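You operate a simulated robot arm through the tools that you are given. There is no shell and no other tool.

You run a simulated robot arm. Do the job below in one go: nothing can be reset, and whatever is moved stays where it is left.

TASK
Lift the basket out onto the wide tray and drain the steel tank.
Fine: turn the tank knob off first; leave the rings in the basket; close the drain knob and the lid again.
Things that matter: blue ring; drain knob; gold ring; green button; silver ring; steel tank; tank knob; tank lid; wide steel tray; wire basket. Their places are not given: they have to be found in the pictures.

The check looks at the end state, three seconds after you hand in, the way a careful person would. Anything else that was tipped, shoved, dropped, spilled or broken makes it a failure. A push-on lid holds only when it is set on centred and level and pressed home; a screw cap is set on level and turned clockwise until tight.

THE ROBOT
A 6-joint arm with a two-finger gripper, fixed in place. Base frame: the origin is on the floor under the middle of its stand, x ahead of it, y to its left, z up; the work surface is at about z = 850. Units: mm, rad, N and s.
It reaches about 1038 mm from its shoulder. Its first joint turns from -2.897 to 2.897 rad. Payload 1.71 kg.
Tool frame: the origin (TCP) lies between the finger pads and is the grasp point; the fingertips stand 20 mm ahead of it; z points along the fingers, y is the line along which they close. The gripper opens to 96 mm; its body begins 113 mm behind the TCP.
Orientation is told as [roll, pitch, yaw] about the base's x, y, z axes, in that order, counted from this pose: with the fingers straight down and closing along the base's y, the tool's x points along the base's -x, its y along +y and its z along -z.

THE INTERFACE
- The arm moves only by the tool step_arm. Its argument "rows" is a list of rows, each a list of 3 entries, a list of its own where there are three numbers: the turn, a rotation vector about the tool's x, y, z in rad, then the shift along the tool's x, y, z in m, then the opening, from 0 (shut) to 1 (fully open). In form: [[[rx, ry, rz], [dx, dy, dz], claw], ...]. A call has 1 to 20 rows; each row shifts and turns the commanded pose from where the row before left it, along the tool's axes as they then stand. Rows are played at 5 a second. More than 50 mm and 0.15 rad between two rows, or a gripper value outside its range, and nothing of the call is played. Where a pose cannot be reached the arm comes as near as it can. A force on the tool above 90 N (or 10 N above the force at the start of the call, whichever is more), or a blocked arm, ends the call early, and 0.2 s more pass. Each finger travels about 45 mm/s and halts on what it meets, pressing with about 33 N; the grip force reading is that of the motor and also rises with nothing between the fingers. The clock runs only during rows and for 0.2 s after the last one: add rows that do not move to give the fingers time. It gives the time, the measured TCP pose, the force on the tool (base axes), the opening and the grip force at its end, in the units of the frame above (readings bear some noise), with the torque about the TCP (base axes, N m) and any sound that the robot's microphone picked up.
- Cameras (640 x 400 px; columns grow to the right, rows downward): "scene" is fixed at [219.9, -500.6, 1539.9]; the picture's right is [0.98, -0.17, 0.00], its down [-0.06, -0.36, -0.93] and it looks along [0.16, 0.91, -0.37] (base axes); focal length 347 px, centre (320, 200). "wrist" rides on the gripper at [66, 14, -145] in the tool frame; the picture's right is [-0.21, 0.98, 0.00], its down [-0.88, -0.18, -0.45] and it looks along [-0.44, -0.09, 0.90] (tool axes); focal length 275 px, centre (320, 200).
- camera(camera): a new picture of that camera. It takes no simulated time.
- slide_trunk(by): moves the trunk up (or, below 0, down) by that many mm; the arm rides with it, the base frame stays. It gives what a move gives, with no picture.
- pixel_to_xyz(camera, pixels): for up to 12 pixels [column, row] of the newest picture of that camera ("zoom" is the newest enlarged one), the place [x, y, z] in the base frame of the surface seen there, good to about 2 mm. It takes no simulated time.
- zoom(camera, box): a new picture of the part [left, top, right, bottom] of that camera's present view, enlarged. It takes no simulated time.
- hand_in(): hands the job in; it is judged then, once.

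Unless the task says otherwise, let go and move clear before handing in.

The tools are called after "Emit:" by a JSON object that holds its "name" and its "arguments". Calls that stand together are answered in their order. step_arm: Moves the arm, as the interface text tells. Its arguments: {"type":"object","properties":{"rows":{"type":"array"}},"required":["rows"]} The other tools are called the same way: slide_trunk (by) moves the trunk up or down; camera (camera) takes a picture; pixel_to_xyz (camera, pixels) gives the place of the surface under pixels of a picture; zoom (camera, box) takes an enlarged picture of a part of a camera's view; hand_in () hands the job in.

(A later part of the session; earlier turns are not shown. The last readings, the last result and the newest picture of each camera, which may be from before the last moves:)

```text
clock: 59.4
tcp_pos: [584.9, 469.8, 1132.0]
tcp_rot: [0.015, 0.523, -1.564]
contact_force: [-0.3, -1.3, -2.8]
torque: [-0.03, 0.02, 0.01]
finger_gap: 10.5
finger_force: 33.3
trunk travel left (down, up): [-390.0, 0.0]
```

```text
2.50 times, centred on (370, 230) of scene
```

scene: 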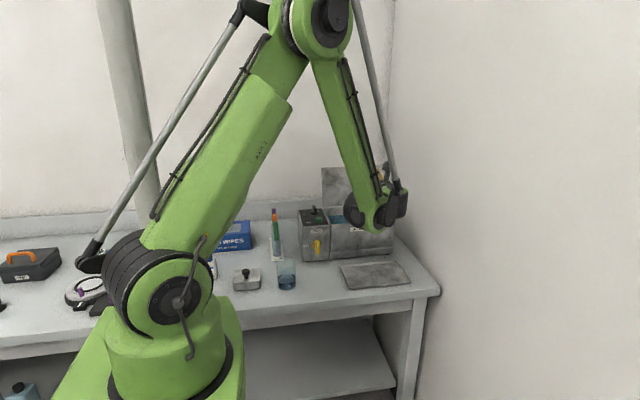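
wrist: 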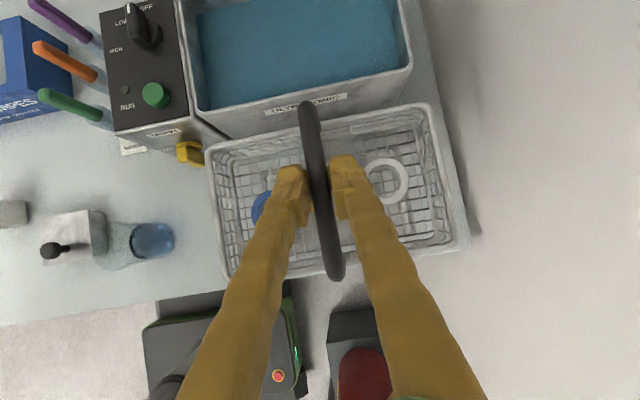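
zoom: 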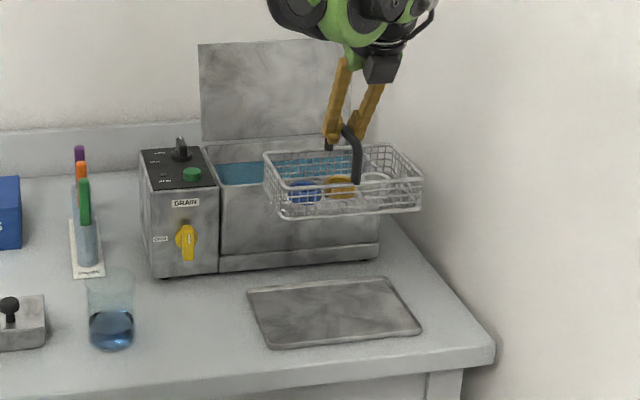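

The basket hangs over the tray at (584.9,469.8). I'll correct by 3 mm and lower 150 mm.

Emit:
{"name": "step_arm", "arguments": {"rows": [[[0, 0, 0], [-0.011, -0.0018, 0.0195], 0.0], [[0, 0, 0], [-0.0145, -0.0007, 0.0262], 0.0], [[0, 0, 0], [-0.0145, -0.0007, 0.0262], 0.0], [[0, 0, 0], [-0.0145, -0.0007, 0.0262], 0.0], [[0, 0, 0], [-0.0145, -0.0007, 0.0262], 0.0], [[0, 0, 0], [0, 0, 0], 0.0], [[0, 0, 0], [0, 0, 0], 0.0]]}}

Emit:
{"name": "camera", "arguments": {"camera": "wrist"}}

Emit:
{"name": "zoom", "arguments": {"camera": "scene", "box": [320, 220, 430, 300]}}

```text
clock: 61.0
tcp_pos: [581.2, 473.0, 990.1]
tcp_rot: [0.013, 0.524, -1.564]
contact_force: [0.5, 0.4, -2.3]
torque: [-0.03, 0.0, -0.01]
finger_gap: 10.1
finger_force: 32.8
trunk travel left (down, up): [-390.0, 0.0]
```

```text
taken
```

wrist: 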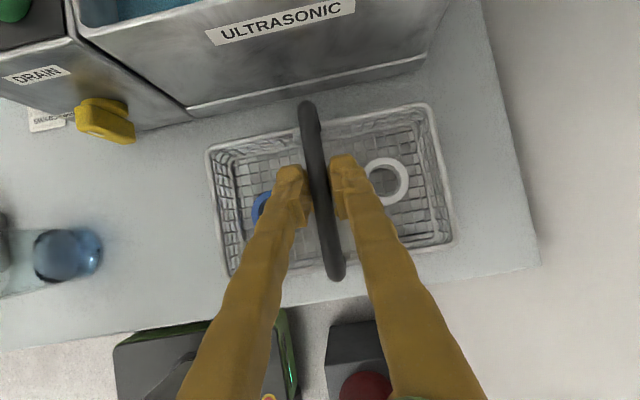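

```text
5.00 times, centred on (375, 260) of scene
```

zoom: 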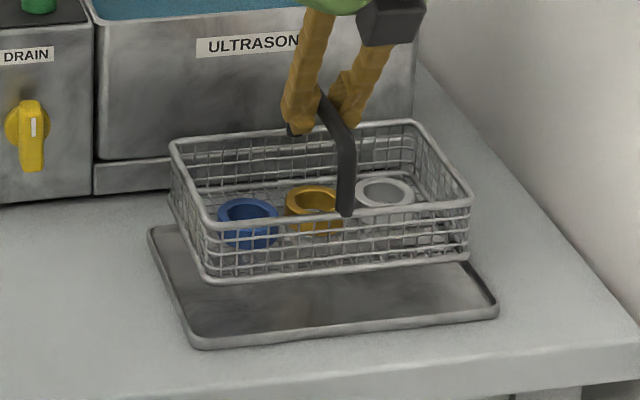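

All three rings sit in the basket, now about 39 mm above the tray floor. I'll check the basket's footprint against the tray before setting it down.

Emit:
{"name": "pixel_to_xyz", "arguments": {"camera": "zoom", "pixels": [[210, 279], [340, 271], [462, 258], [171, 202], [172, 145], [412, 123], [470, 200], [212, 227], [240, 118]]}}

Emit:
{"name": "pixel_to_xyz", "arguments": {"camera": "wrist", "pixels": [[209, 153], [426, 106], [452, 243], [228, 273], [220, 200], [440, 170], [265, 145], [270, 268]]}}

```text
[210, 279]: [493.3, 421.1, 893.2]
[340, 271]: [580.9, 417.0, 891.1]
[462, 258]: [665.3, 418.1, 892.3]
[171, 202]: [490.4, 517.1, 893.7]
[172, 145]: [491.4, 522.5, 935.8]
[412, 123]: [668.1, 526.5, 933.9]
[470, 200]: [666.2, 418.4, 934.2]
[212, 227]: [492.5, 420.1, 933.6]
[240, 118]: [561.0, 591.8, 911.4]
```

```text
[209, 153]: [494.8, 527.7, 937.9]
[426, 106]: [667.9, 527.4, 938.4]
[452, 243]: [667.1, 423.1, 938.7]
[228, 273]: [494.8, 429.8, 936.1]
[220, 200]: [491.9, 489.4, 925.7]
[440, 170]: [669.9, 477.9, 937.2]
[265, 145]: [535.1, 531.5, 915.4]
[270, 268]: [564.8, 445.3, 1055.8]
```

The basket spans x 489–671, y 416–530, about 5 mm left of the tray's centre. I'll shift 5 mm and lower until it touches.

Emit:
{"name": "step_arm", "arguments": {"rows": [[[0, 0, 0], [-0.0063, 0.0045, 0.0135], 0.0], [[0, 0, 0], [-0.0073, 0, 0.0131], 0.0], [[0, 0, 0], [-0.0015, 0, 0.0026], 0.0], [[0, 0, 0], [-0.001, 0, 0.0017], 0.0], [[0, 0, 0], [0, 0, 0], 0.0], [[0, 0, 0], [0, 0, 0], 0.0]]}}

Emit:
{"name": "zoom", "arguments": {"camera": "scene", "box": [320, 220, 430, 300]}}

```text
clock: 62.4
tcp_pos: [586.2, 475.1, 955.0]
tcp_rot: [0.013, 0.525, -1.563]
contact_force: [0.0, 2.5, 4.6]
torque: [-0.01, -0.01, 0.02]
finger_gap: 10.3
finger_force: 32.9
trunk travel left (down, up): [-390.0, 0.0]
```

```text
5.00 times, centred on (375, 260) of scene
```

zoom: 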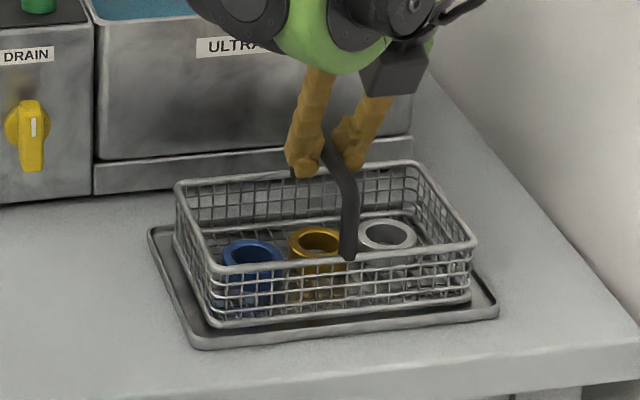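

The force changed sign (+4.6 N), so the basket has touched. I'll check that it stands flat within the rim.

Emit:
{"name": "pixel_to_xyz", "arguments": {"camera": "zoom", "pixels": [[215, 325], [220, 324], [340, 317], [465, 298], [176, 240], [176, 187], [415, 166], [474, 243], [212, 270], [195, 335], [150, 235], [490, 310]]}}

Emit:
{"name": "zoom", "arguments": {"camera": "scene", "box": [340, 250, 420, 300]}}

```text
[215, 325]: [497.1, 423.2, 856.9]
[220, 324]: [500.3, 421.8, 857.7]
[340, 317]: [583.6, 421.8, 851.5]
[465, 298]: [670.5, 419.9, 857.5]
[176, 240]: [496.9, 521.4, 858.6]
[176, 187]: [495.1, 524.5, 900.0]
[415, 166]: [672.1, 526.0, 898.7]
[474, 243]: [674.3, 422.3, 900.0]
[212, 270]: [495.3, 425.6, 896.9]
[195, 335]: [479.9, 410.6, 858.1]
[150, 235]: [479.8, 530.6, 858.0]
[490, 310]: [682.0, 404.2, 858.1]
```

```text
8.00 times, centred on (380, 275) of scene
```

zoom: 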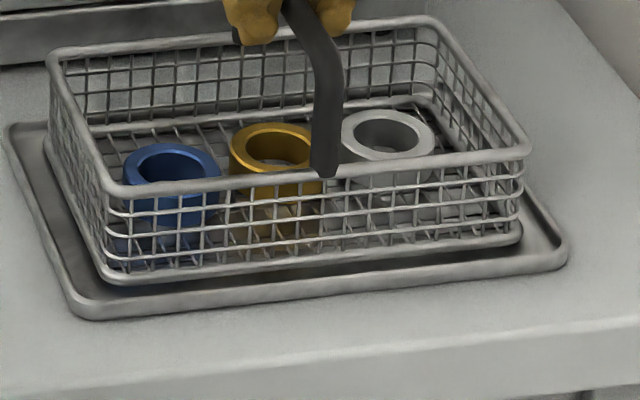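

The basket stands level within the tray rim (bottom wire z≈857, rims ≈899). I'll release and draw back.

Emit:
{"name": "step_arm", "arguments": {"rows": [[[0, 0, 0], [-0.0005, 0, 0.0009], 0.0], [[0, 0, 0], [0, 0, 0], 0.0], [[0, 0, 0], [0, 0, 0], 0.1], [[0, 0, 0], [0, 0, 0], 0.2], [[0, 0, 0], [0, 0, 0], 0.35], [[0, 0, 0], [0, 0, 0], 0.45], [[0, 0, 0], [0, 0, -0.02], 0.45], [[0, 0, 0], [0, 0, -0.03], 0.45], [[0, 0, 0], [0, 0, -0.03], 0.45], [[0, 0, 0], [0, 0, -0.03], 0.45], [[0, 0, 0], [0, 0, 0], 0.45]]}}

Emit:
{"name": "camera", "arguments": {"camera": "wrist"}}

Emit:
{"name": "zoom", "arguments": {"camera": "scene", "box": [300, 200, 440, 310]}}

```text
clock: 64.8
tcp_pos: [586.9, 420.0, 1048.6]
tcp_rot: [0.013, 0.524, -1.565]
contact_force: [0.2, -1.4, -0.2]
torque: [0.03, 0.02, -0.04]
finger_gap: 43.0
finger_force: 0.0
trunk travel left (down, up): [-390.0, 0.0]
```

```text
taken
```

wrist: 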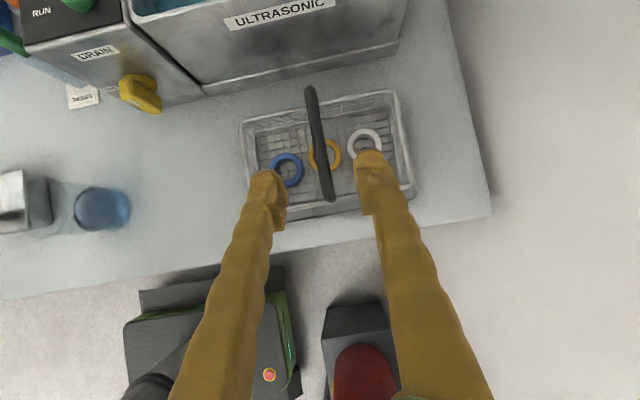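

```text
3.64 times, centred on (370, 255) of scene
```

zoom: 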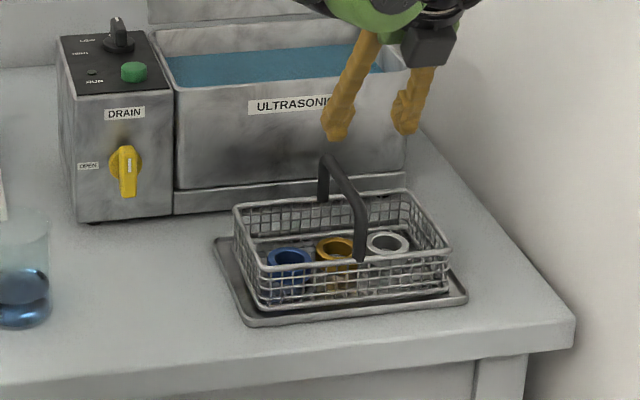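

The basket rests on the tray with the three rings in it. Next is the drain knob; I'll enlarge it in the scene (pixels near (317,245)).

Emit:
{"name": "zoom", "arguments": {"camera": "scene", "box": [295, 220, 350, 265]}}

Emit:
{"name": "pixel_to_xyz", "arguments": {"camera": "zoom", "pixels": [[240, 160], [262, 150], [262, 190], [262, 240], [262, 280], [225, 190], [290, 190], [130, 205], [330, 250], [262, 125], [255, 80], [262, 290]]}}

Emit:
{"name": "zoom", "arguments": {"camera": "wrist", "box": [50, 20, 230, 130]}}

```text
8.89 times, centred on (322, 242) of scene
```

zoom: 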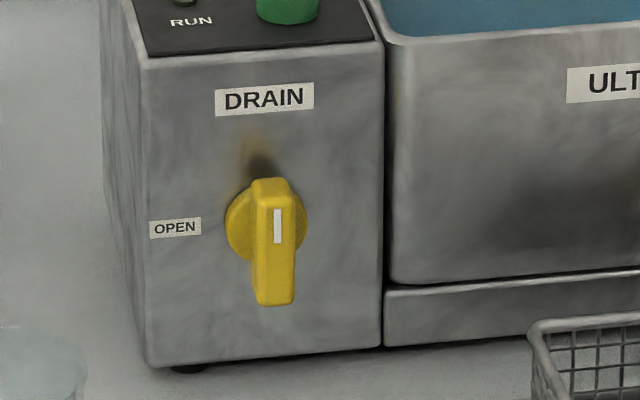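

```text
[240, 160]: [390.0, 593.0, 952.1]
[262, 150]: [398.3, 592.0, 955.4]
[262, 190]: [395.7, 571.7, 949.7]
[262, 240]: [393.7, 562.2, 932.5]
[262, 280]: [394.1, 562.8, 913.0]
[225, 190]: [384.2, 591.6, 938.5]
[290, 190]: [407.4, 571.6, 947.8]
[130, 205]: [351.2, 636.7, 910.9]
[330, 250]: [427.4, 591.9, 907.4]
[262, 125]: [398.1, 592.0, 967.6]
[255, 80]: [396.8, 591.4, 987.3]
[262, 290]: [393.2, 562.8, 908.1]
```

```text
3.56 times, centred on (140, 75) of wrist
```

zoom: 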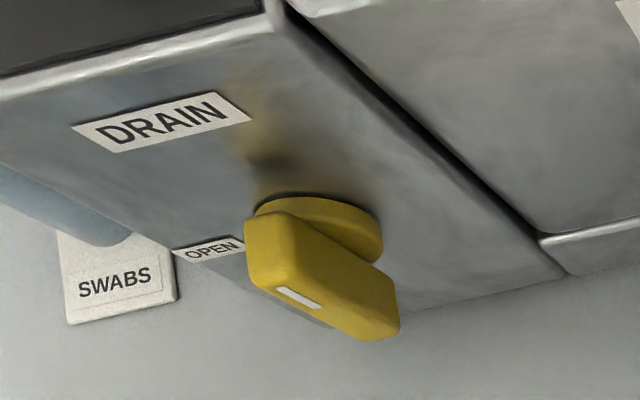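

The knob's wing stands vertical (x≈392–407, z≈902–950, y 562–577) with its white mark on the upper half, pointing up; OPEN is to its left. The beaker stands near, so I'll measure it to keep the turning gripper and its camera clear.

Emit:
{"name": "zoom", "arguments": {"camera": "scene", "box": [220, 220, 320, 300]}}

Emit:
{"name": "pixel_to_xyz", "arguments": {"camera": "zoom", "pixels": [[365, 260], [425, 250], [488, 260], [370, 420], [425, 390], [485, 390], [425, 255], [365, 385], [430, 350], [480, 300]]}}

Emit:
{"name": "pixel_to_xyz", "arguments": {"camera": "wrist", "pixels": [[60, 215], [75, 205], [128, 208], [100, 190], [100, 228], [55, 190], [60, 230], [40, 205]]}}

```text
5.00 times, centred on (270, 260) of scene
```

zoom: 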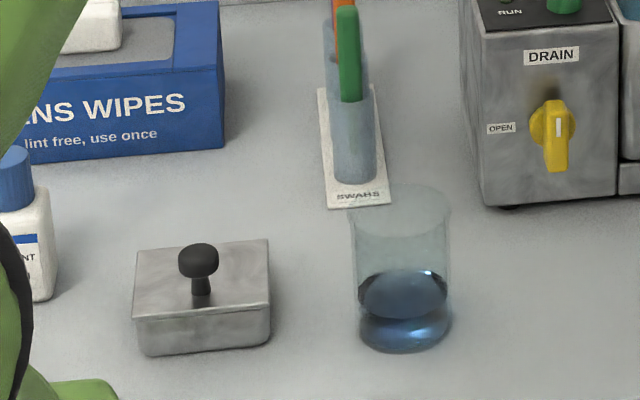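

```text
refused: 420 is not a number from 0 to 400
```

```text
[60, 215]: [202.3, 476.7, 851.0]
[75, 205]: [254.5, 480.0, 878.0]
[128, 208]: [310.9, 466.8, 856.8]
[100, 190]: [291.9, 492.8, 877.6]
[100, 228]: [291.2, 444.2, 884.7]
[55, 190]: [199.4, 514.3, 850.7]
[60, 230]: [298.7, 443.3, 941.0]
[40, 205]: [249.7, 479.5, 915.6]
```

The beaker occupies about x 250–313, y 437–498, up to z≈948, so I won't swing the camera to that side. Instead I'll push the wing's upper end leftwards with the closed fingers, without turning the tool. First I tilt the fingers to 15° below horizontal and close them.

Emit:
{"name": "step_arm", "arguments": {"rows": [[[0, 0.131, 0], [0, 0, -0.01], 0.3], [[0, 0.131, 0], [0, 0, 0], 0.2], [[0, 0.131, 0], [0, 0, 0], 0.1], [[0, 0.131, 0], [0, 0, 0], 0.0], [[0, 0.131, 0], [0, 0, 0], 0.0], [[0, 0.131, 0], [0, 0, 0], 0.0], [[0, 0, 0], [0, 0, 0], 0.0], [[0, 0, 0], [0, -0.04, 0], 0.0], [[0, 0, 0], [0, -0.04, 0], 0.0], [[0, 0, 0], [0, -0.04, 0], 0.0], [[0, 0, 0], [0, -0.035, 0], 0.0], [[0, 0, 0], [0, 0, 0], 0.0], [[0, 0, 0], [0, 0, 0], 0.0]]}}

Emit:
{"name": "camera", "arguments": {"camera": "wrist"}}

Emit:
{"name": "camera", "arguments": {"camera": "scene"}}

```text
clock: 67.6
tcp_pos: [480.0, 432.0, 1120.7]
tcp_rot: [0.046, 1.309, -1.528]
contact_force: [0.0, 0.7, 0.0]
torque: [0.01, 0.03, -0.03]
finger_gap: 0.0
finger_force: 29.7
out of reach, approached as far as the arm can: row 8, 9, 10, 11
trunk travel left (down, up): [-390.0, 0.0]
```

```text
taken
```

wrist: 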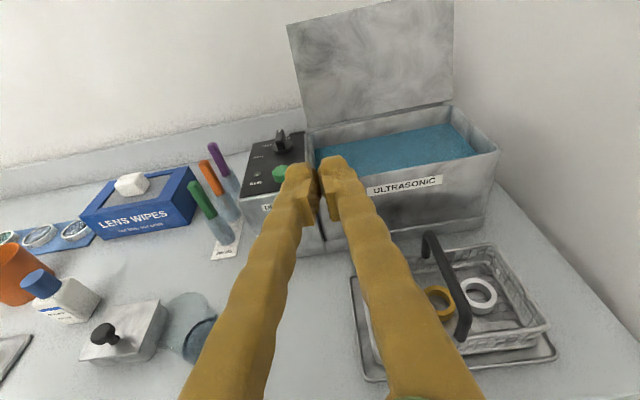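

```text
taken
```

scene: 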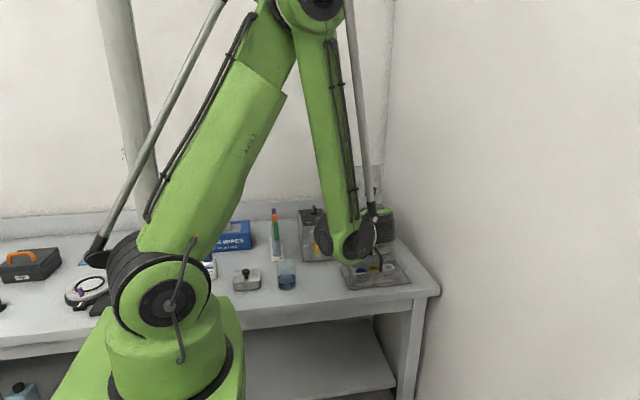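

The arm ran out of reach on that side-step because the wrist came too near its own shoulder, stopping at (480,432,1120.7). I'll go forward first, then sideways and down.

Emit:
{"name": "step_arm", "arguments": {"rows": [[[0, 0, 0], [-0.0046, 0, 0.0351], 0.0], [[0, 0, 0], [-0.0046, 0, 0.0351], 0.0], [[0, 0, 0], [-0.0046, 0, 0.0351], 0.0], [[0, 0, 0], [0, -0.026, 0], 0.0], [[0, 0, 0], [0, -0.026, 0], 0.0], [[0, 0, 0], [0, 0, 0], 0.0], [[0, 0, 0], [0, 0, 0], 0.0]]}}

Emit:
{"name": "camera", "arguments": {"camera": "wrist"}}

```text
clock: 69.2
tcp_pos: [444.0, 543.7, 1102.8]
tcp_rot: [0.044, 1.307, -1.527]
contact_force: [-0.1, 0.2, 0.0]
torque: [0.0, -0.03, 0.01]
finger_gap: 0.2
finger_force: 29.6
out of reach, approached as far as the arm can: row 2, 4, 5
trunk travel left (down, up): [-390.0, 0.0]
```

```text
taken
```

wrist: 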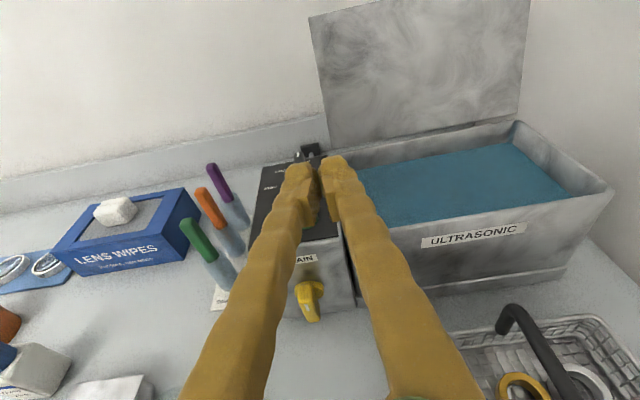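

Now at (444,543.7,1102.8), still near the inner limit; lower down there's more room. I'll descend to the right of the knob's wing at about (430,535,975).

Emit:
{"name": "step_arm", "arguments": {"rows": [[[0, 0, 0], [-0.0315, -0.0035, 0.0061], 0.0], [[0, 0, 0], [-0.0315, -0.0035, 0.0061], 0.0], [[0, 0, 0], [-0.0315, -0.0035, 0.0061], 0.0], [[0, 0, 0], [-0.0315, -0.0035, 0.0061], 0.0], [[0, 0, 0], [0, 0, 0], 0.0], [[0, 0, 0], [0, 0, 0], 0.0]]}}

Emit:
{"name": "camera", "arguments": {"camera": "wrist"}}

Emit:
{"name": "zoom", "arguments": {"camera": "scene", "box": [270, 190, 400, 290]}}

```text
clock: 70.6
tcp_pos: [489.9, 574.5, 1054.5]
tcp_rot: [0.045, 1.309, -1.526]
contact_force: [0.2, -1.7, 0.1]
torque: [-0.02, 0.0, -0.02]
finger_gap: 0.1
finger_force: 28.9
out of reach, approached as far as the arm can: row 1, 2, 3, 4
trunk travel left (down, up): [-390.0, 0.0]
```

```text
taken
```

wrist: 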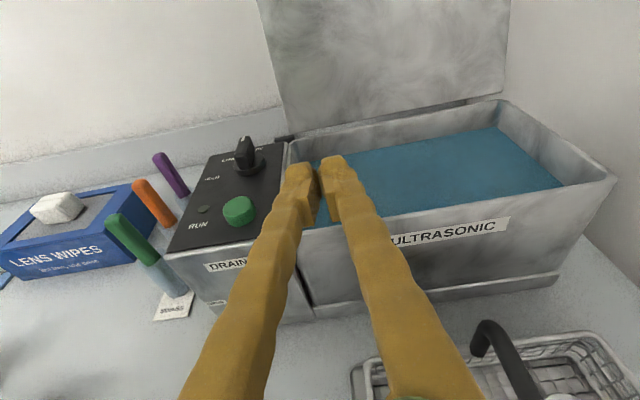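

```text
4.00 times, centred on (335, 240) of scene
```

zoom: 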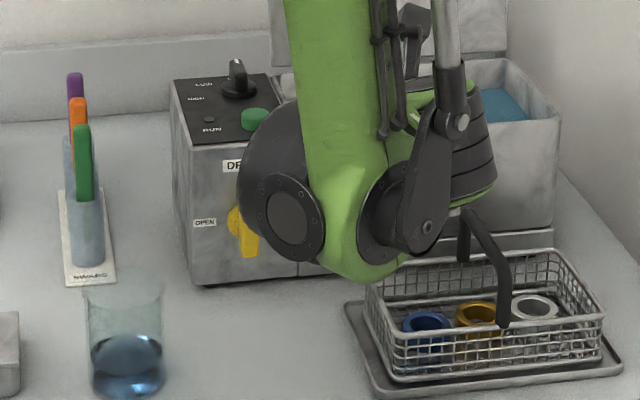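

The wrist can't get lower with the shoulder this high, so the arm strayed to (490,574,1054); nothing was touched. I'll rise to a safe height, then lower the trunk so the arm can work at the knob's height.

Emit:
{"name": "step_arm", "arguments": {"rows": [[[0, 0, 0], [0.0331, -0.002, -0.0201], 0.0], [[0, 0, 0], [0.0331, -0.002, -0.0201], 0.0], [[0, 0, 0], [0.0331, -0.002, -0.0201], 0.0], [[0, 0, 0], [0.0331, -0.002, -0.0201], 0.0], [[0, 0, 0], [0.0331, -0.002, -0.0201], 0.0], [[0, 0, 0], [0, 0, 0], 0.0], [[0, 0, 0], [0, 0, 0], 0.0]]}}

```text
clock: 72.2
tcp_pos: [477.4, 521.6, 1238.2]
tcp_rot: [0.047, 1.309, -1.527]
contact_force: [-0.5, 1.0, -0.9]
torque: [-0.02, 0.03, 0.0]
finger_gap: 0.1
finger_force: 29.6
trunk travel left (down, up): [-390.0, 0.0]
```

The TCP is at (477,522,1238), clear of everything. I'll lower the trunk 240 mm.

Emit:
{"name": "slide_trunk", "arguments": {"by": -120}}

Emit:
{"name": "camera", "arguments": {"camera": "scene"}}

```text
clock: 73.7
tcp_pos: [476.6, 521.6, 1118.7]
tcp_rot: [0.047, 1.311, -1.526]
contact_force: [-0.2, 1.0, -0.2]
torque: [0.02, 0.04, -0.02]
finger_gap: 0.0
finger_force: 29.4
trunk travel left (down, up): [-270.0, 120.0]
```

```text
taken
```

scene: 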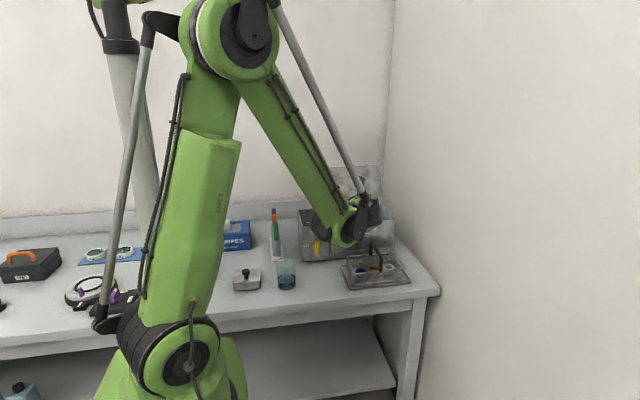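

The trunk is down 120 mm with everything clear. I'll lower it another 120 mm.

Emit:
{"name": "slide_trunk", "arguments": {"by": -120}}

Emit:
{"name": "camera", "arguments": {"camera": "scene"}}

Emit:
{"name": "camera", "arguments": {"camera": "wrist"}}

```text
clock: 75.2
tcp_pos: [476.8, 522.2, 998.5]
tcp_rot: [0.048, 1.309, -1.523]
contact_force: [0.0, -0.4, -0.2]
torque: [0.0, 0.02, 0.0]
finger_gap: 0.1
finger_force: 29.5
trunk travel left (down, up): [-150.0, 240.0]
```

```text
taken
```

scene: 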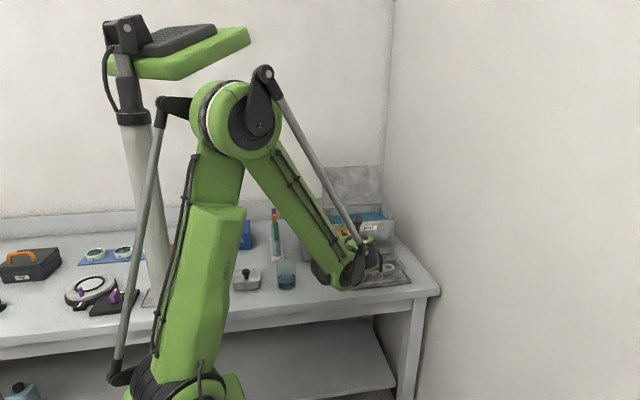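

```text
taken
```

wrist: 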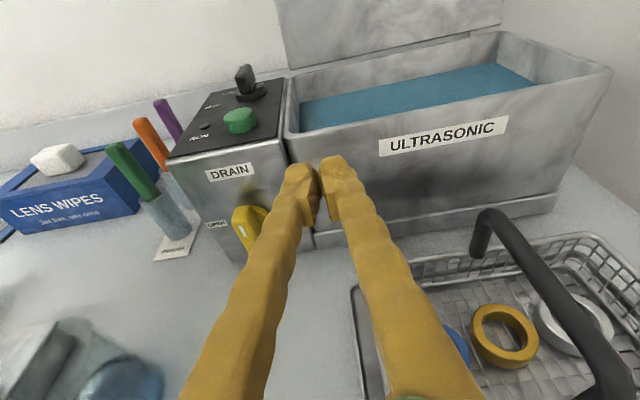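

The tool is now at (477,522,998) and the knob is in view at wrist (248,222). I'll move to the right side of the wing's upper end.

Emit:
{"name": "step_arm", "arguments": {"rows": [[[0, 0, 0], [-0.012, -0.0235, 0.0099], 0.0], [[0, 0, 0], [-0.012, -0.0235, 0.0099], 0.0], [[0, 0, 0], [0, 0, 0], 0.0], [[0, 0, 0], [0, 0, 0], 0.0]]}}

Emit:
{"name": "camera", "arguments": {"camera": "wrist"}}

Emit:
{"name": "zoom", "arguments": {"camera": "scene", "box": [270, 190, 400, 290]}}

```text
clock: 76.2
tcp_pos: [431.1, 534.3, 970.2]
tcp_rot: [0.047, 1.31, -1.526]
contact_force: [-0.2, 0.0, -0.4]
torque: [-0.01, 0.02, -0.01]
finger_gap: 0.0
finger_force: 29.6
trunk travel left (down, up): [-150.0, 240.0]
```

```text
taken
```

wrist: 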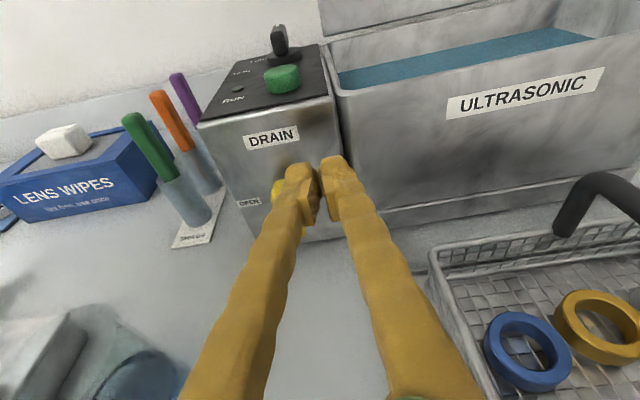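

```text
4.00 times, centred on (335, 240) of scene
```

zoom: 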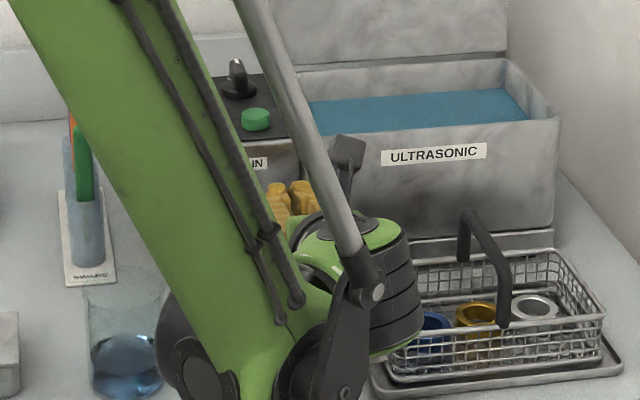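

The tool is at (431,534,970). I'll check how near the wrist housing (zoom (190,350)) is to the beaker.

Emit:
{"name": "pixel_to_xyz", "arguments": {"camera": "zoom", "pixels": [[165, 340], [180, 320], [190, 370], [210, 350], [240, 330], [300, 370], [380, 290], [410, 300], [330, 230], [130, 350], [345, 155], [120, 300]]}}

```text
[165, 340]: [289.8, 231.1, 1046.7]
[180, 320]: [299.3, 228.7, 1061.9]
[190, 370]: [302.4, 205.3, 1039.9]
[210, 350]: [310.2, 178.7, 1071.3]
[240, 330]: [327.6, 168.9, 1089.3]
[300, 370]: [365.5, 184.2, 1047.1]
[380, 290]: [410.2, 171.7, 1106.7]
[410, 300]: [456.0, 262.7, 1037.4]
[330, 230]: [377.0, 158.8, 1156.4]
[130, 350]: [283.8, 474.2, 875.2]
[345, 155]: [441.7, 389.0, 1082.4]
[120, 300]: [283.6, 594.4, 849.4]
```

The wrist housing is far in front of the beaker (y≈231), so it's clear. I'll advance the tips beside the wing.

Emit:
{"name": "step_arm", "arguments": {"rows": [[[0, 0, 0], [-0.0026, -0.002, 0.0113], 0.0], [[0, 0, 0], [-0.0027, -0.002, 0.0113], 0.0], [[0, 0, 0], [0, 0, 0], 0.0], [[0, 0, 0], [0, 0, 0], 0.0]]}}

Emit:
{"name": "camera", "arguments": {"camera": "wrist"}}

Emit:
{"name": "zoom", "arguments": {"camera": "wrist", "box": [210, 120, 400, 250]}}

```text
clock: 77.2
tcp_pos: [426.0, 555.1, 959.3]
tcp_rot: [0.046, 1.309, -1.525]
contact_force: [0.6, 0.3, -0.3]
torque: [0.0, 0.03, 0.0]
finger_gap: 0.4
finger_force: 29.3
trunk travel left (down, up): [-150.0, 240.0]
```

```text
taken
```

wrist: 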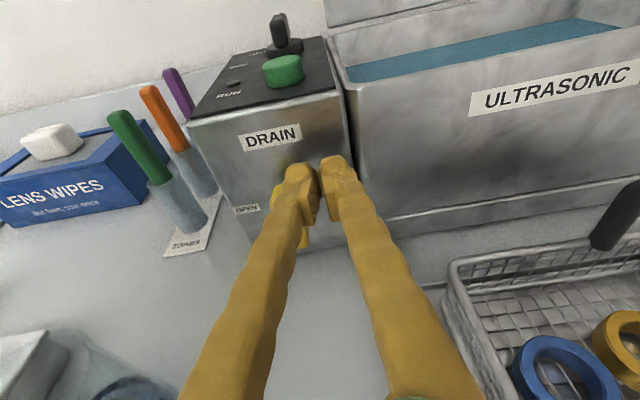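

```text
3.08 times, centred on (305, 185) of wrist
```

zoom: 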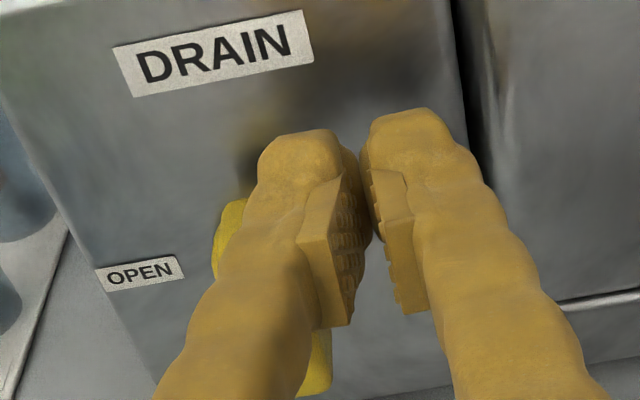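

The closed fingers are about 39 mm wide at the tips, so the left face is just at the wing's right side. I'll push left in small steps and watch the force.

Emit:
{"name": "step_arm", "arguments": {"rows": [[[0, 0, 0], [0, -0.0035, 0], 0.0], [[0, 0, 0], [0, -0.0035, 0], 0.0], [[0, 0, 0], [-0.0007, -0.0035, 0.0002], 0.0], [[0, 0, 0], [-0.0007, -0.0036, 0.0002], 0.0], [[0, 0, 0], [0, 0, 0], 0.0]]}}

Emit:
{"name": "camera", "arguments": {"camera": "wrist"}}

Emit:
{"name": "zoom", "arguments": {"camera": "wrist", "box": [210, 120, 400, 250]}}

```text
clock: 78.4
tcp_pos: [411.4, 555.3, 957.0]
tcp_rot: [0.047, 1.308, -1.524]
contact_force: [0.2, 1.0, 1.2]
torque: [0.01, -0.04, -0.02]
finger_gap: 0.0
finger_force: 29.8
trunk travel left (down, up): [-150.0, 240.0]
```

```text
taken
```

wrist: 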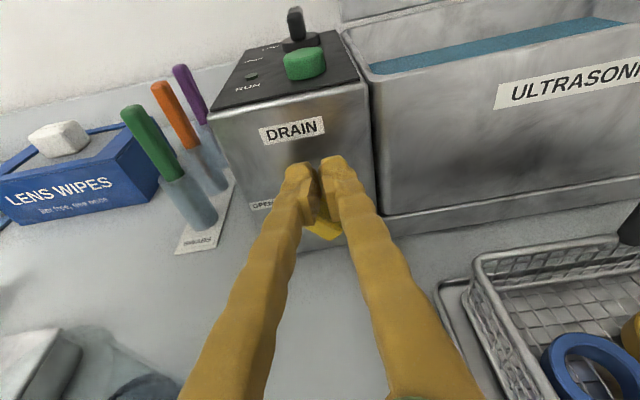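

```text
3.08 times, centred on (305, 185) of wrist
```

zoom: 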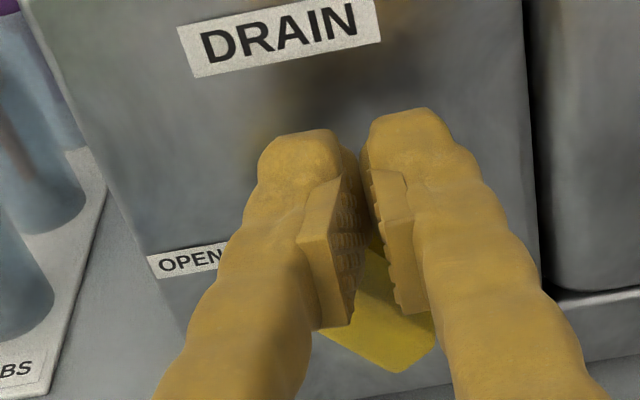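

The wing's lower end now shows at zoom (385,330), swung right, so the wing is turning the right way with little force. I'll continue.

Emit:
{"name": "step_arm", "arguments": {"rows": [[[0, 0, 0], [-0.0019, -0.003, 0.0005], 0.0], [[0, 0, 0], [-0.0019, -0.0029, 0.0005], 0.0], [[0, 0, 0], [-0.0029, -0.002, 0.0008], 0.0], [[0, 0, 0], [-0.0029, -0.002, 0.0008], 0.0], [[0, 0, 0], [0, 0, 0], 0.0]]}}

Emit:
{"name": "camera", "arguments": {"camera": "wrist"}}

Emit:
{"name": "zoom", "arguments": {"camera": "wrist", "box": [210, 120, 400, 250]}}

```text
clock: 79.6
tcp_pos: [401.9, 554.8, 948.7]
tcp_rot: [0.048, 1.312, -1.526]
contact_force: [3.6, 8.2, 36.5]
torque: [0.49, 0.0, -0.03]
finger_gap: 5.8
finger_force: 29.4
trunk travel left (down, up): [-150.0, 240.0]
```

```text
taken
```

wrist: 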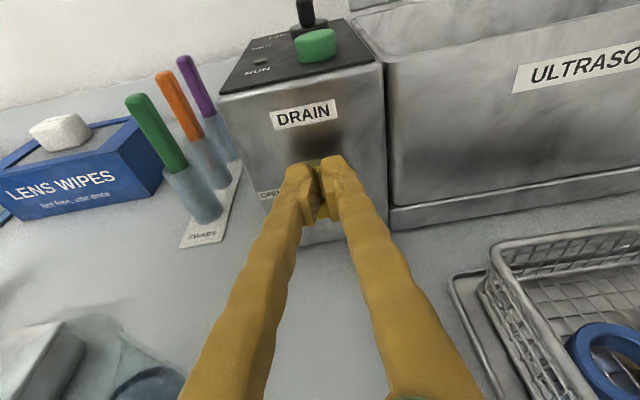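

```text
3.08 times, centred on (305, 185) of wrist
```

zoom: 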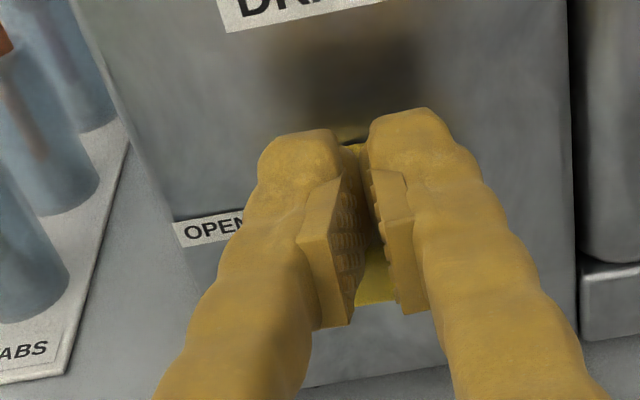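

There is 36 N pushing up, so the wing has probably come flush or hit its stop. I'll back off along the fingers and look at the knob.

Emit:
{"name": "step_arm", "arguments": {"rows": [[[0, 0, 0], [0.005, 0, 0], 0.0], [[0, 0, 0], [0.01, 0, -0.02], 0.0], [[0, 0, 0], [0.01, 0.02, -0.04], 0.0], [[0, 0, 0], [0, 0.02, -0.04], 0.0], [[0, 0, 0], [0, 0, 0], 0.0]]}}

Emit:
{"name": "camera", "arguments": {"camera": "wrist"}}

Emit:
{"name": "zoom", "arguments": {"camera": "wrist", "box": [200, 100, 400, 240]}}

Emit:
{"name": "zoom", "arguments": {"camera": "scene", "box": [270, 190, 400, 290]}}

```text
clock: 80.8
tcp_pos: [441.9, 464.1, 999.5]
tcp_rot: [0.048, 1.31, -1.526]
contact_force: [-0.4, -0.3, 0.6]
torque: [0.01, -0.01, 0.03]
finger_gap: 0.0
finger_force: 29.5
trunk travel left (down, up): [-150.0, 240.0]
```

```text
taken
```

wrist: 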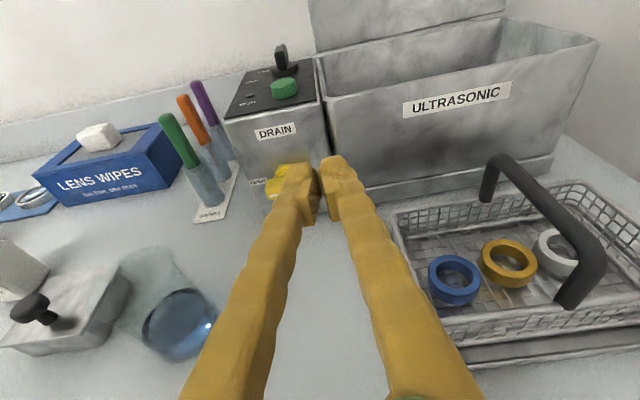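

```text
2.86 times, centred on (300, 170) of wrist
```

zoom: 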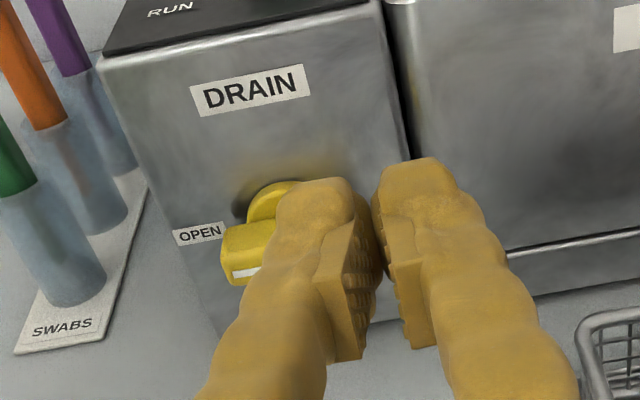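

```text
4.00 times, centred on (335, 240) of scene
```

zoom: 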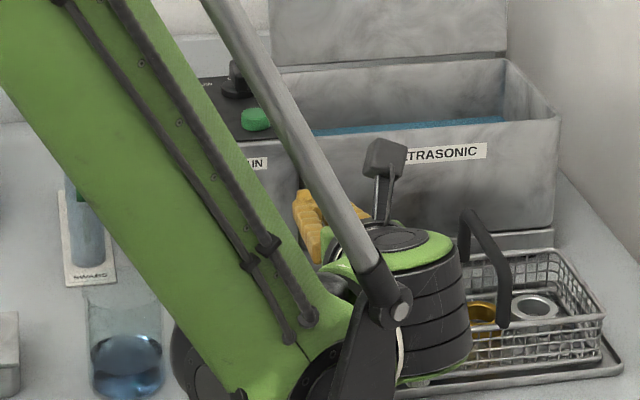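

The wing now points left at OPEN (mark at zoom (245,270)), and the liquid in the tank is already sinking. I'll wait and watch the level.

Emit:
{"name": "step_arm", "arguments": {"rows": [[[0, 0, 0], [0.005, 0, -0.005], 0.0], [[0, 0, 0], [0, 0, 0], 0.0], [[0, 0, 0], [0, 0, 0], 0.0], [[0, 0, 0], [0, 0, 0], 0.0], [[0, 0, 0], [0, 0, 0], 0.0], [[0, 0, 0], [0, 0, 0], 0.0], [[0, 0, 0], [0, 0, 0], 0.0], [[0, 0, 0], [0, 0, 0], 0.0], [[0, 0, 0], [0, 0, 0], 0.0], [[0, 0, 0], [0, 0, 0], 0.0], [[0, 0, 0], [0, 0, 0], 0.0], [[0, 0, 0], [0, 0, 0], 0.0], [[0, 0, 0], [0, 0, 0], 0.0], [[0, 0, 0], [0, 0, 0], 0.0], [[0, 0, 0], [0, 0, 0], 0.0]]}}

Emit:
{"name": "zoom", "arguments": {"camera": "scene", "box": [300, 180, 420, 270]}}

Emit:
{"name": "camera", "arguments": {"camera": "wrist"}}

```text
clock: 84.0
tcp_pos: [441.1, 461.1, 1003.7]
tcp_rot: [0.049, 1.309, -1.524]
contact_force: [0.1, -0.7, 0.4]
torque: [-0.01, 0.02, 0.0]
finger_gap: 0.0
finger_force: 29.6
trunk travel left (down, up): [-150.0, 240.0]
```

```text
4.44 times, centred on (360, 225) of scene
```

zoom: 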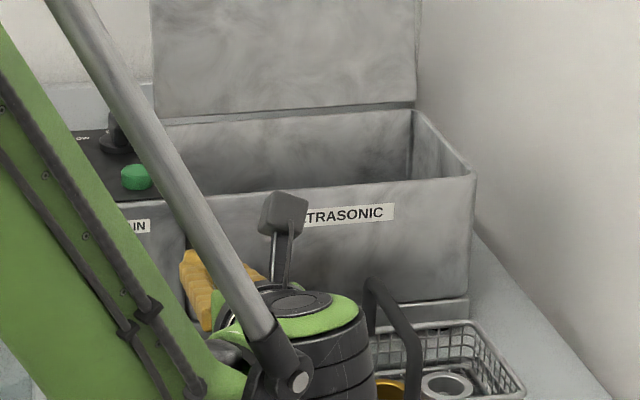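

```text
taken
```

wrist: 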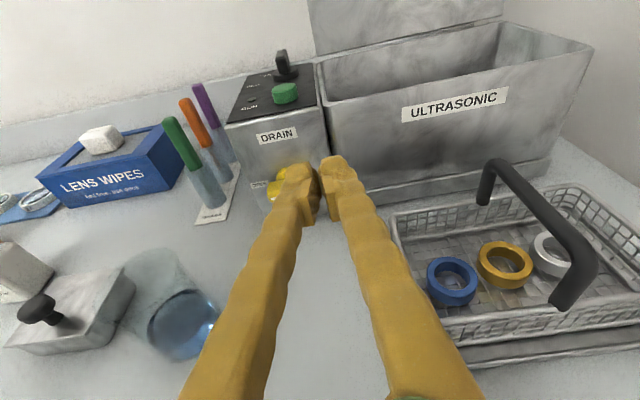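

The surface has sunk out of view. To look into the tank I'll raise the trunk for a moment; the arm is clear above.

Emit:
{"name": "slide_trunk", "arguments": {"by": 240}}

Emit:
{"name": "camera", "arguments": {"camera": "wrist"}}

Emit:
{"name": "camera", "arguments": {"camera": "scene"}}

```text
clock: 86.5
tcp_pos: [441.9, 462.2, 1244.5]
tcp_rot: [0.047, 1.309, -1.525]
contact_force: [-0.4, -0.1, -1.0]
torque: [-0.02, 0.01, 0.03]
finger_gap: 0.1
finger_force: 29.2
trunk travel left (down, up): [-390.0, 0.0]
```

```text
taken
```

wrist: 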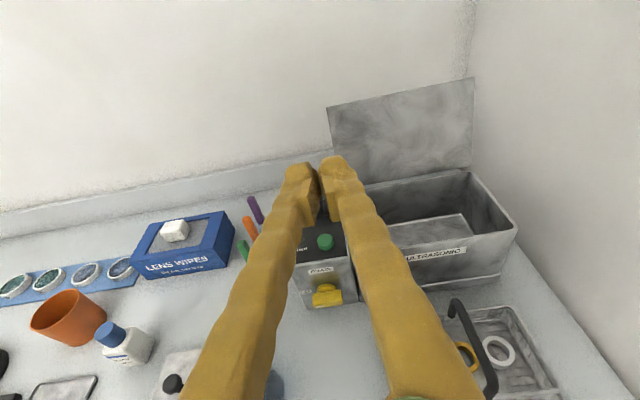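

```text
taken
```

scene: 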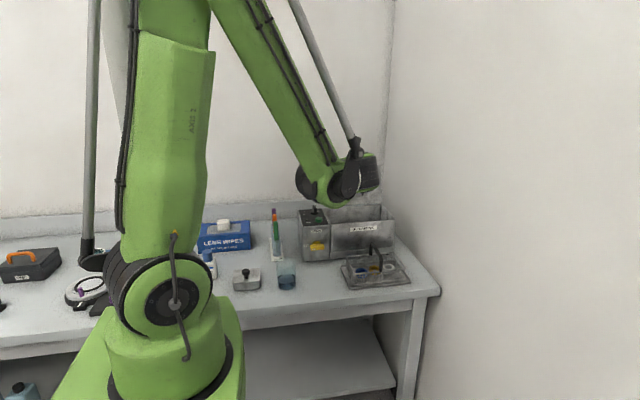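

The wrist view now reaches into the tank (pixels (380–460,195–255)). I'll enlarge it and measure the floor and the knob.

Emit:
{"name": "zoom", "arguments": {"camera": "wrist", "box": [350, 150, 530, 290]}}

Emit:
{"name": "pixel_to_xyz", "arguments": {"camera": "wrist", "pixels": [[430, 228], [450, 225], [410, 232], [440, 240], [470, 240], [430, 205], [460, 216]]}}

Emit:
{"name": "zoom", "arguments": {"camera": "scene", "box": [295, 200, 410, 290]}}

```text
2.86 times, centred on (440, 220) of wrist
```

zoom: 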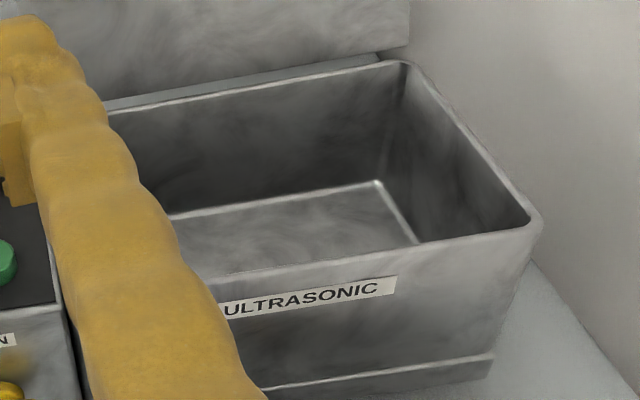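

```text
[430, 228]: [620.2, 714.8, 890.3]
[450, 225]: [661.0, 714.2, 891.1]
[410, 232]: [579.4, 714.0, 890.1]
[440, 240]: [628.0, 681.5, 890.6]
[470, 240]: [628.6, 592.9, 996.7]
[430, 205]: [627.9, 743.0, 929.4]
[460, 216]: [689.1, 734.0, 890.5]
```

```text
4.44 times, centred on (352, 245) of scene
```

zoom: 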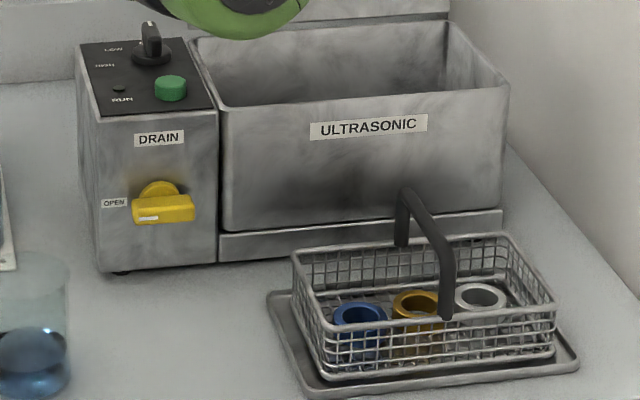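

The tank is empty: its bare steel floor shows at z≈890, with no blue left. Now I'll measure the wing in its open position, then close it.

Emit:
{"name": "zoom", "arguments": {"camera": "scene", "box": [305, 225, 350, 265]}}

Emit:
{"name": "pixel_to_xyz", "arguments": {"camera": "zoom", "pixels": [[120, 195], [180, 195], [240, 190], [180, 175], [180, 210], [105, 200], [250, 190], [130, 212], [240, 206], [185, 150], [150, 165], [230, 165]]}}

```text
10.00 times, centred on (328, 245) of scene
```

zoom: 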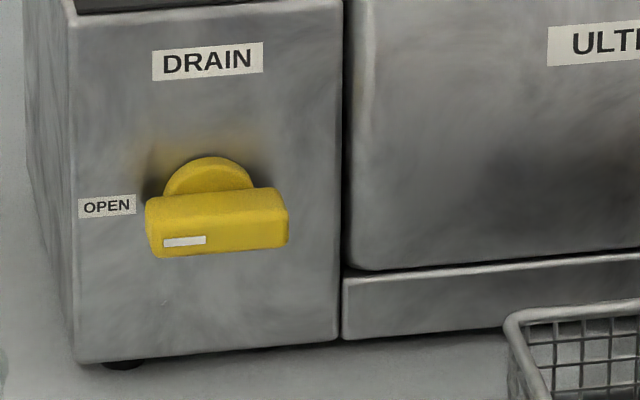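

```text
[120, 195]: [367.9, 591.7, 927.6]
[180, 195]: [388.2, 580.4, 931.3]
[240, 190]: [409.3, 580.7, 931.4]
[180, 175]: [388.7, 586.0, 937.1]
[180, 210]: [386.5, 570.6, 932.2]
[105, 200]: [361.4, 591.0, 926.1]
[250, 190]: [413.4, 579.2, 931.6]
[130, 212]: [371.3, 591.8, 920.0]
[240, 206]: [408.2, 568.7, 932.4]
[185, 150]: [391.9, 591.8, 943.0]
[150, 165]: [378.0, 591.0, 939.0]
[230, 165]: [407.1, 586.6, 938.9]
```

The wing is level: x 375–424, z 918–932, front at y≈562. To push it back up from below its left end without nearing the beaker, I'll yaw the tool 20° so the body stays to the right, then lower the trunk 300 mm.

Emit:
{"name": "step_arm", "arguments": {"rows": [[[0.1124, 0, -0.0301], [0, 0, 0], 0.0], [[0.1124, 0, -0.0301], [0, 0, 0], 0.0], [[0.1124, 0, -0.0301], [0, 0, 0], 0.0], [[0, 0, 0], [0, 0, 0], 0.0], [[0, 0, 0], [0, 0, 0], 0.0]]}}

Emit:
{"name": "slide_trunk", "arguments": {"by": -300}}

Emit:
{"name": "camera", "arguments": {"camera": "wrist"}}

Emit:
{"name": "camera", "arguments": {"camera": "scene"}}

```text
clock: 87.7
tcp_pos: [442.3, 460.9, 1246.2]
tcp_rot: [0.043, 1.305, -1.181]
contact_force: [-0.3, -0.9, -0.5]
torque: [0.01, 0.0, -0.01]
finger_gap: 0.0
finger_force: 29.1
trunk travel left (down, up): [-390.0, 0.0]
```

```text
clock: 90.7
tcp_pos: [442.1, 461.1, 945.4]
tcp_rot: [0.042, 1.304, -1.183]
contact_force: [0.2, 0.2, 0.4]
torque: [-0.01, 0.02, 0.0]
finger_gap: 0.1
finger_force: 29.4
trunk travel left (down, up): [-90.0, 300.0]
```

```text
taken
```

wrist: 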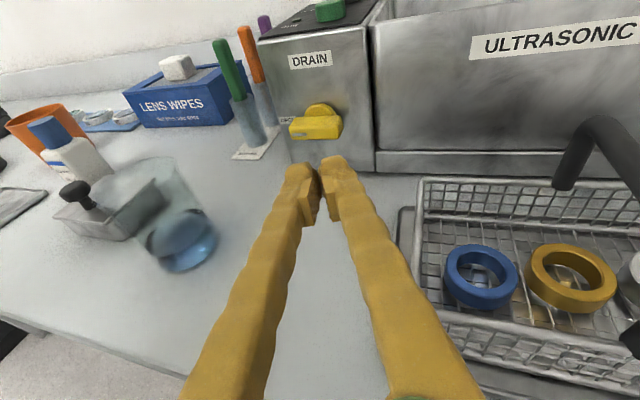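

```text
taken
```

scene: 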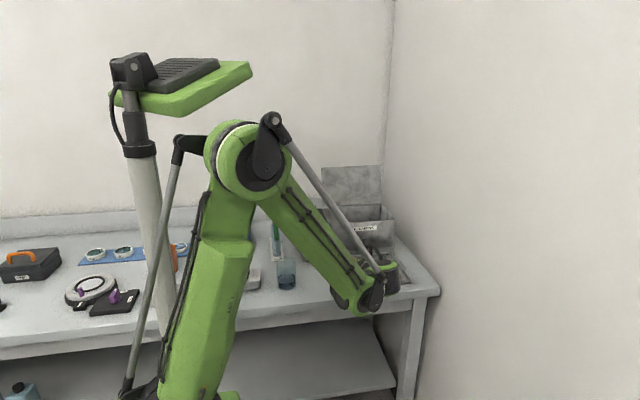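

The tool is at (442,461,945), with the open wing in view at wrist (317,122). I'll go forward-left to below and in front of the wing's left end.

Emit:
{"name": "step_arm", "arguments": {"rows": [[[0, 0, 0], [0.0074, -0.0164, 0.0277], 0.0], [[0, 0, 0], [0.0074, -0.0164, 0.0277], 0.0], [[0, 0, 0], [0.0074, -0.0164, 0.0277], 0.0], [[0, 0, 0], [-0.0222, 0, 0.006], 0.0], [[0, 0, 0], [-0.0222, 0, 0.006], 0.0], [[0, 0, 0], [0, 0, 0], 0.0], [[0, 0, 0], [0, 0, 0], 0.0]]}}

Emit:
{"name": "camera", "arguments": {"camera": "wrist"}}

Emit:
{"name": "zoom", "arguments": {"camera": "wrist", "box": [220, 90, 420, 230]}}

```text
clock: 92.3
tcp_pos: [366.0, 524.7, 897.6]
tcp_rot: [0.044, 1.306, -1.179]
contact_force: [0.0, 0.0, 0.1]
torque: [0.01, 0.04, -0.01]
finger_gap: 0.1
finger_force: 29.8
trunk travel left (down, up): [-90.0, 300.0]
```

```text
taken
```

wrist: 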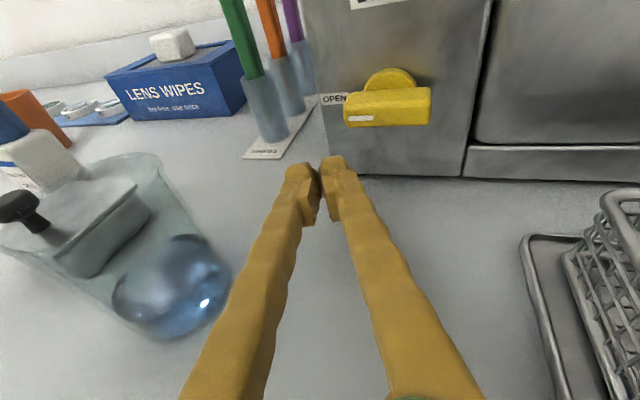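

```text
2.86 times, centred on (320, 160) of wrist
```

zoom: 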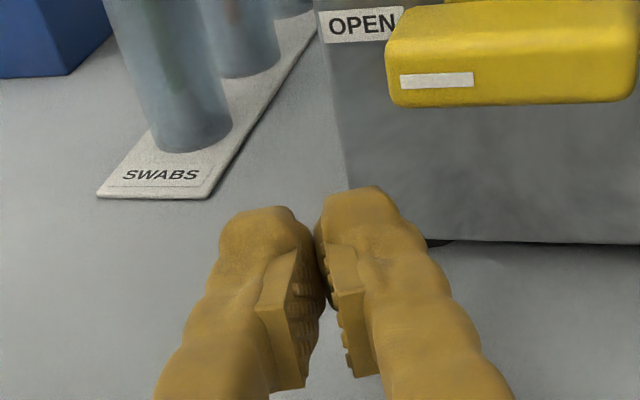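

The tips are below and before the wing, whose left end shows at wrist (346,108). I'll measure it from here, then go in.

Emit:
{"name": "pixel_to_xyz", "arguments": {"camera": "wrist", "pixels": [[347, 112], [350, 120], [388, 118], [428, 115], [388, 100], [360, 95], [425, 92], [300, 170], [345, 165], [170, 200], [230, 270]]}}

```text
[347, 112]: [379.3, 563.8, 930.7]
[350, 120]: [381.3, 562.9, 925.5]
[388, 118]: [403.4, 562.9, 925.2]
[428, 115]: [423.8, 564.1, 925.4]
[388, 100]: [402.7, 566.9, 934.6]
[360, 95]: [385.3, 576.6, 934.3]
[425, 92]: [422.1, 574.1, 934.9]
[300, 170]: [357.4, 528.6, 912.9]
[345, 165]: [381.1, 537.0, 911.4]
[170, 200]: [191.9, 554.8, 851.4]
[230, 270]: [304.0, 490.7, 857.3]
```

The wing is at x 378–425, z≈920–934.5 (axis near (401.5,927.5)), and the fingers reach about 15 mm above their axis. I'll advance beneath the wing's left end.

Emit:
{"name": "step_arm", "arguments": {"rows": [[[0, 0, 0], [0.0033, 0.0052, 0.0095], 0.0], [[0, 0, 0], [0.0033, 0.0052, 0.0095], 0.0], [[0, 0, 0], [0, 0, 0], 0.0], [[0, 0, 0], [0, 0, 0], 0.0]]}}

Emit:
{"name": "camera", "arguments": {"camera": "wrist"}}

Emit:
{"name": "zoom", "arguments": {"camera": "wrist", "box": [220, 90, 420, 230]}}

```text
clock: 93.3
tcp_pos: [371.3, 547.7, 900.1]
tcp_rot: [0.045, 1.304, -1.182]
contact_force: [0.9, 0.2, 0.3]
torque: [-0.01, -0.03, -0.02]
finger_gap: 0.1
finger_force: 29.5
trunk travel left (down, up): [-90.0, 300.0]
```

```text
taken
```

wrist: 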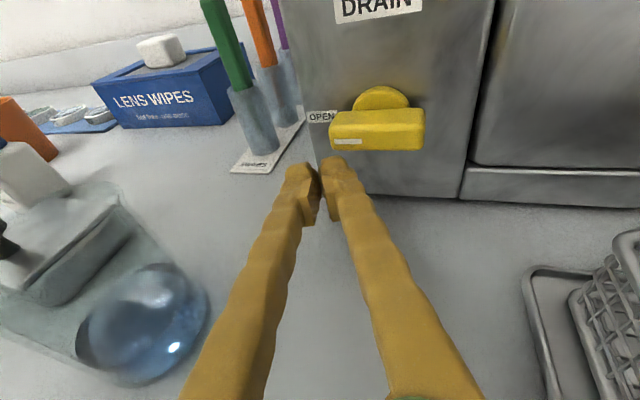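

```text
2.86 times, centred on (320, 160) of wrist
```

zoom: 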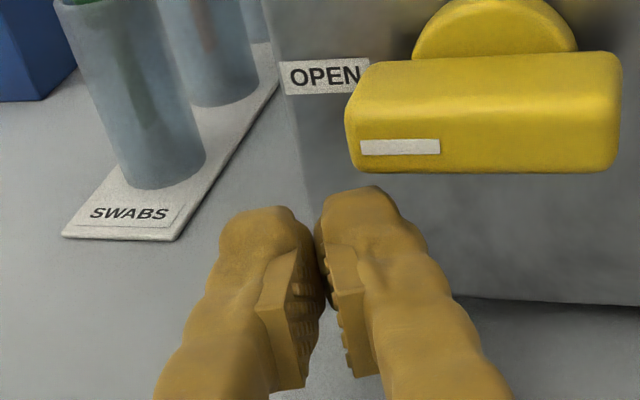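

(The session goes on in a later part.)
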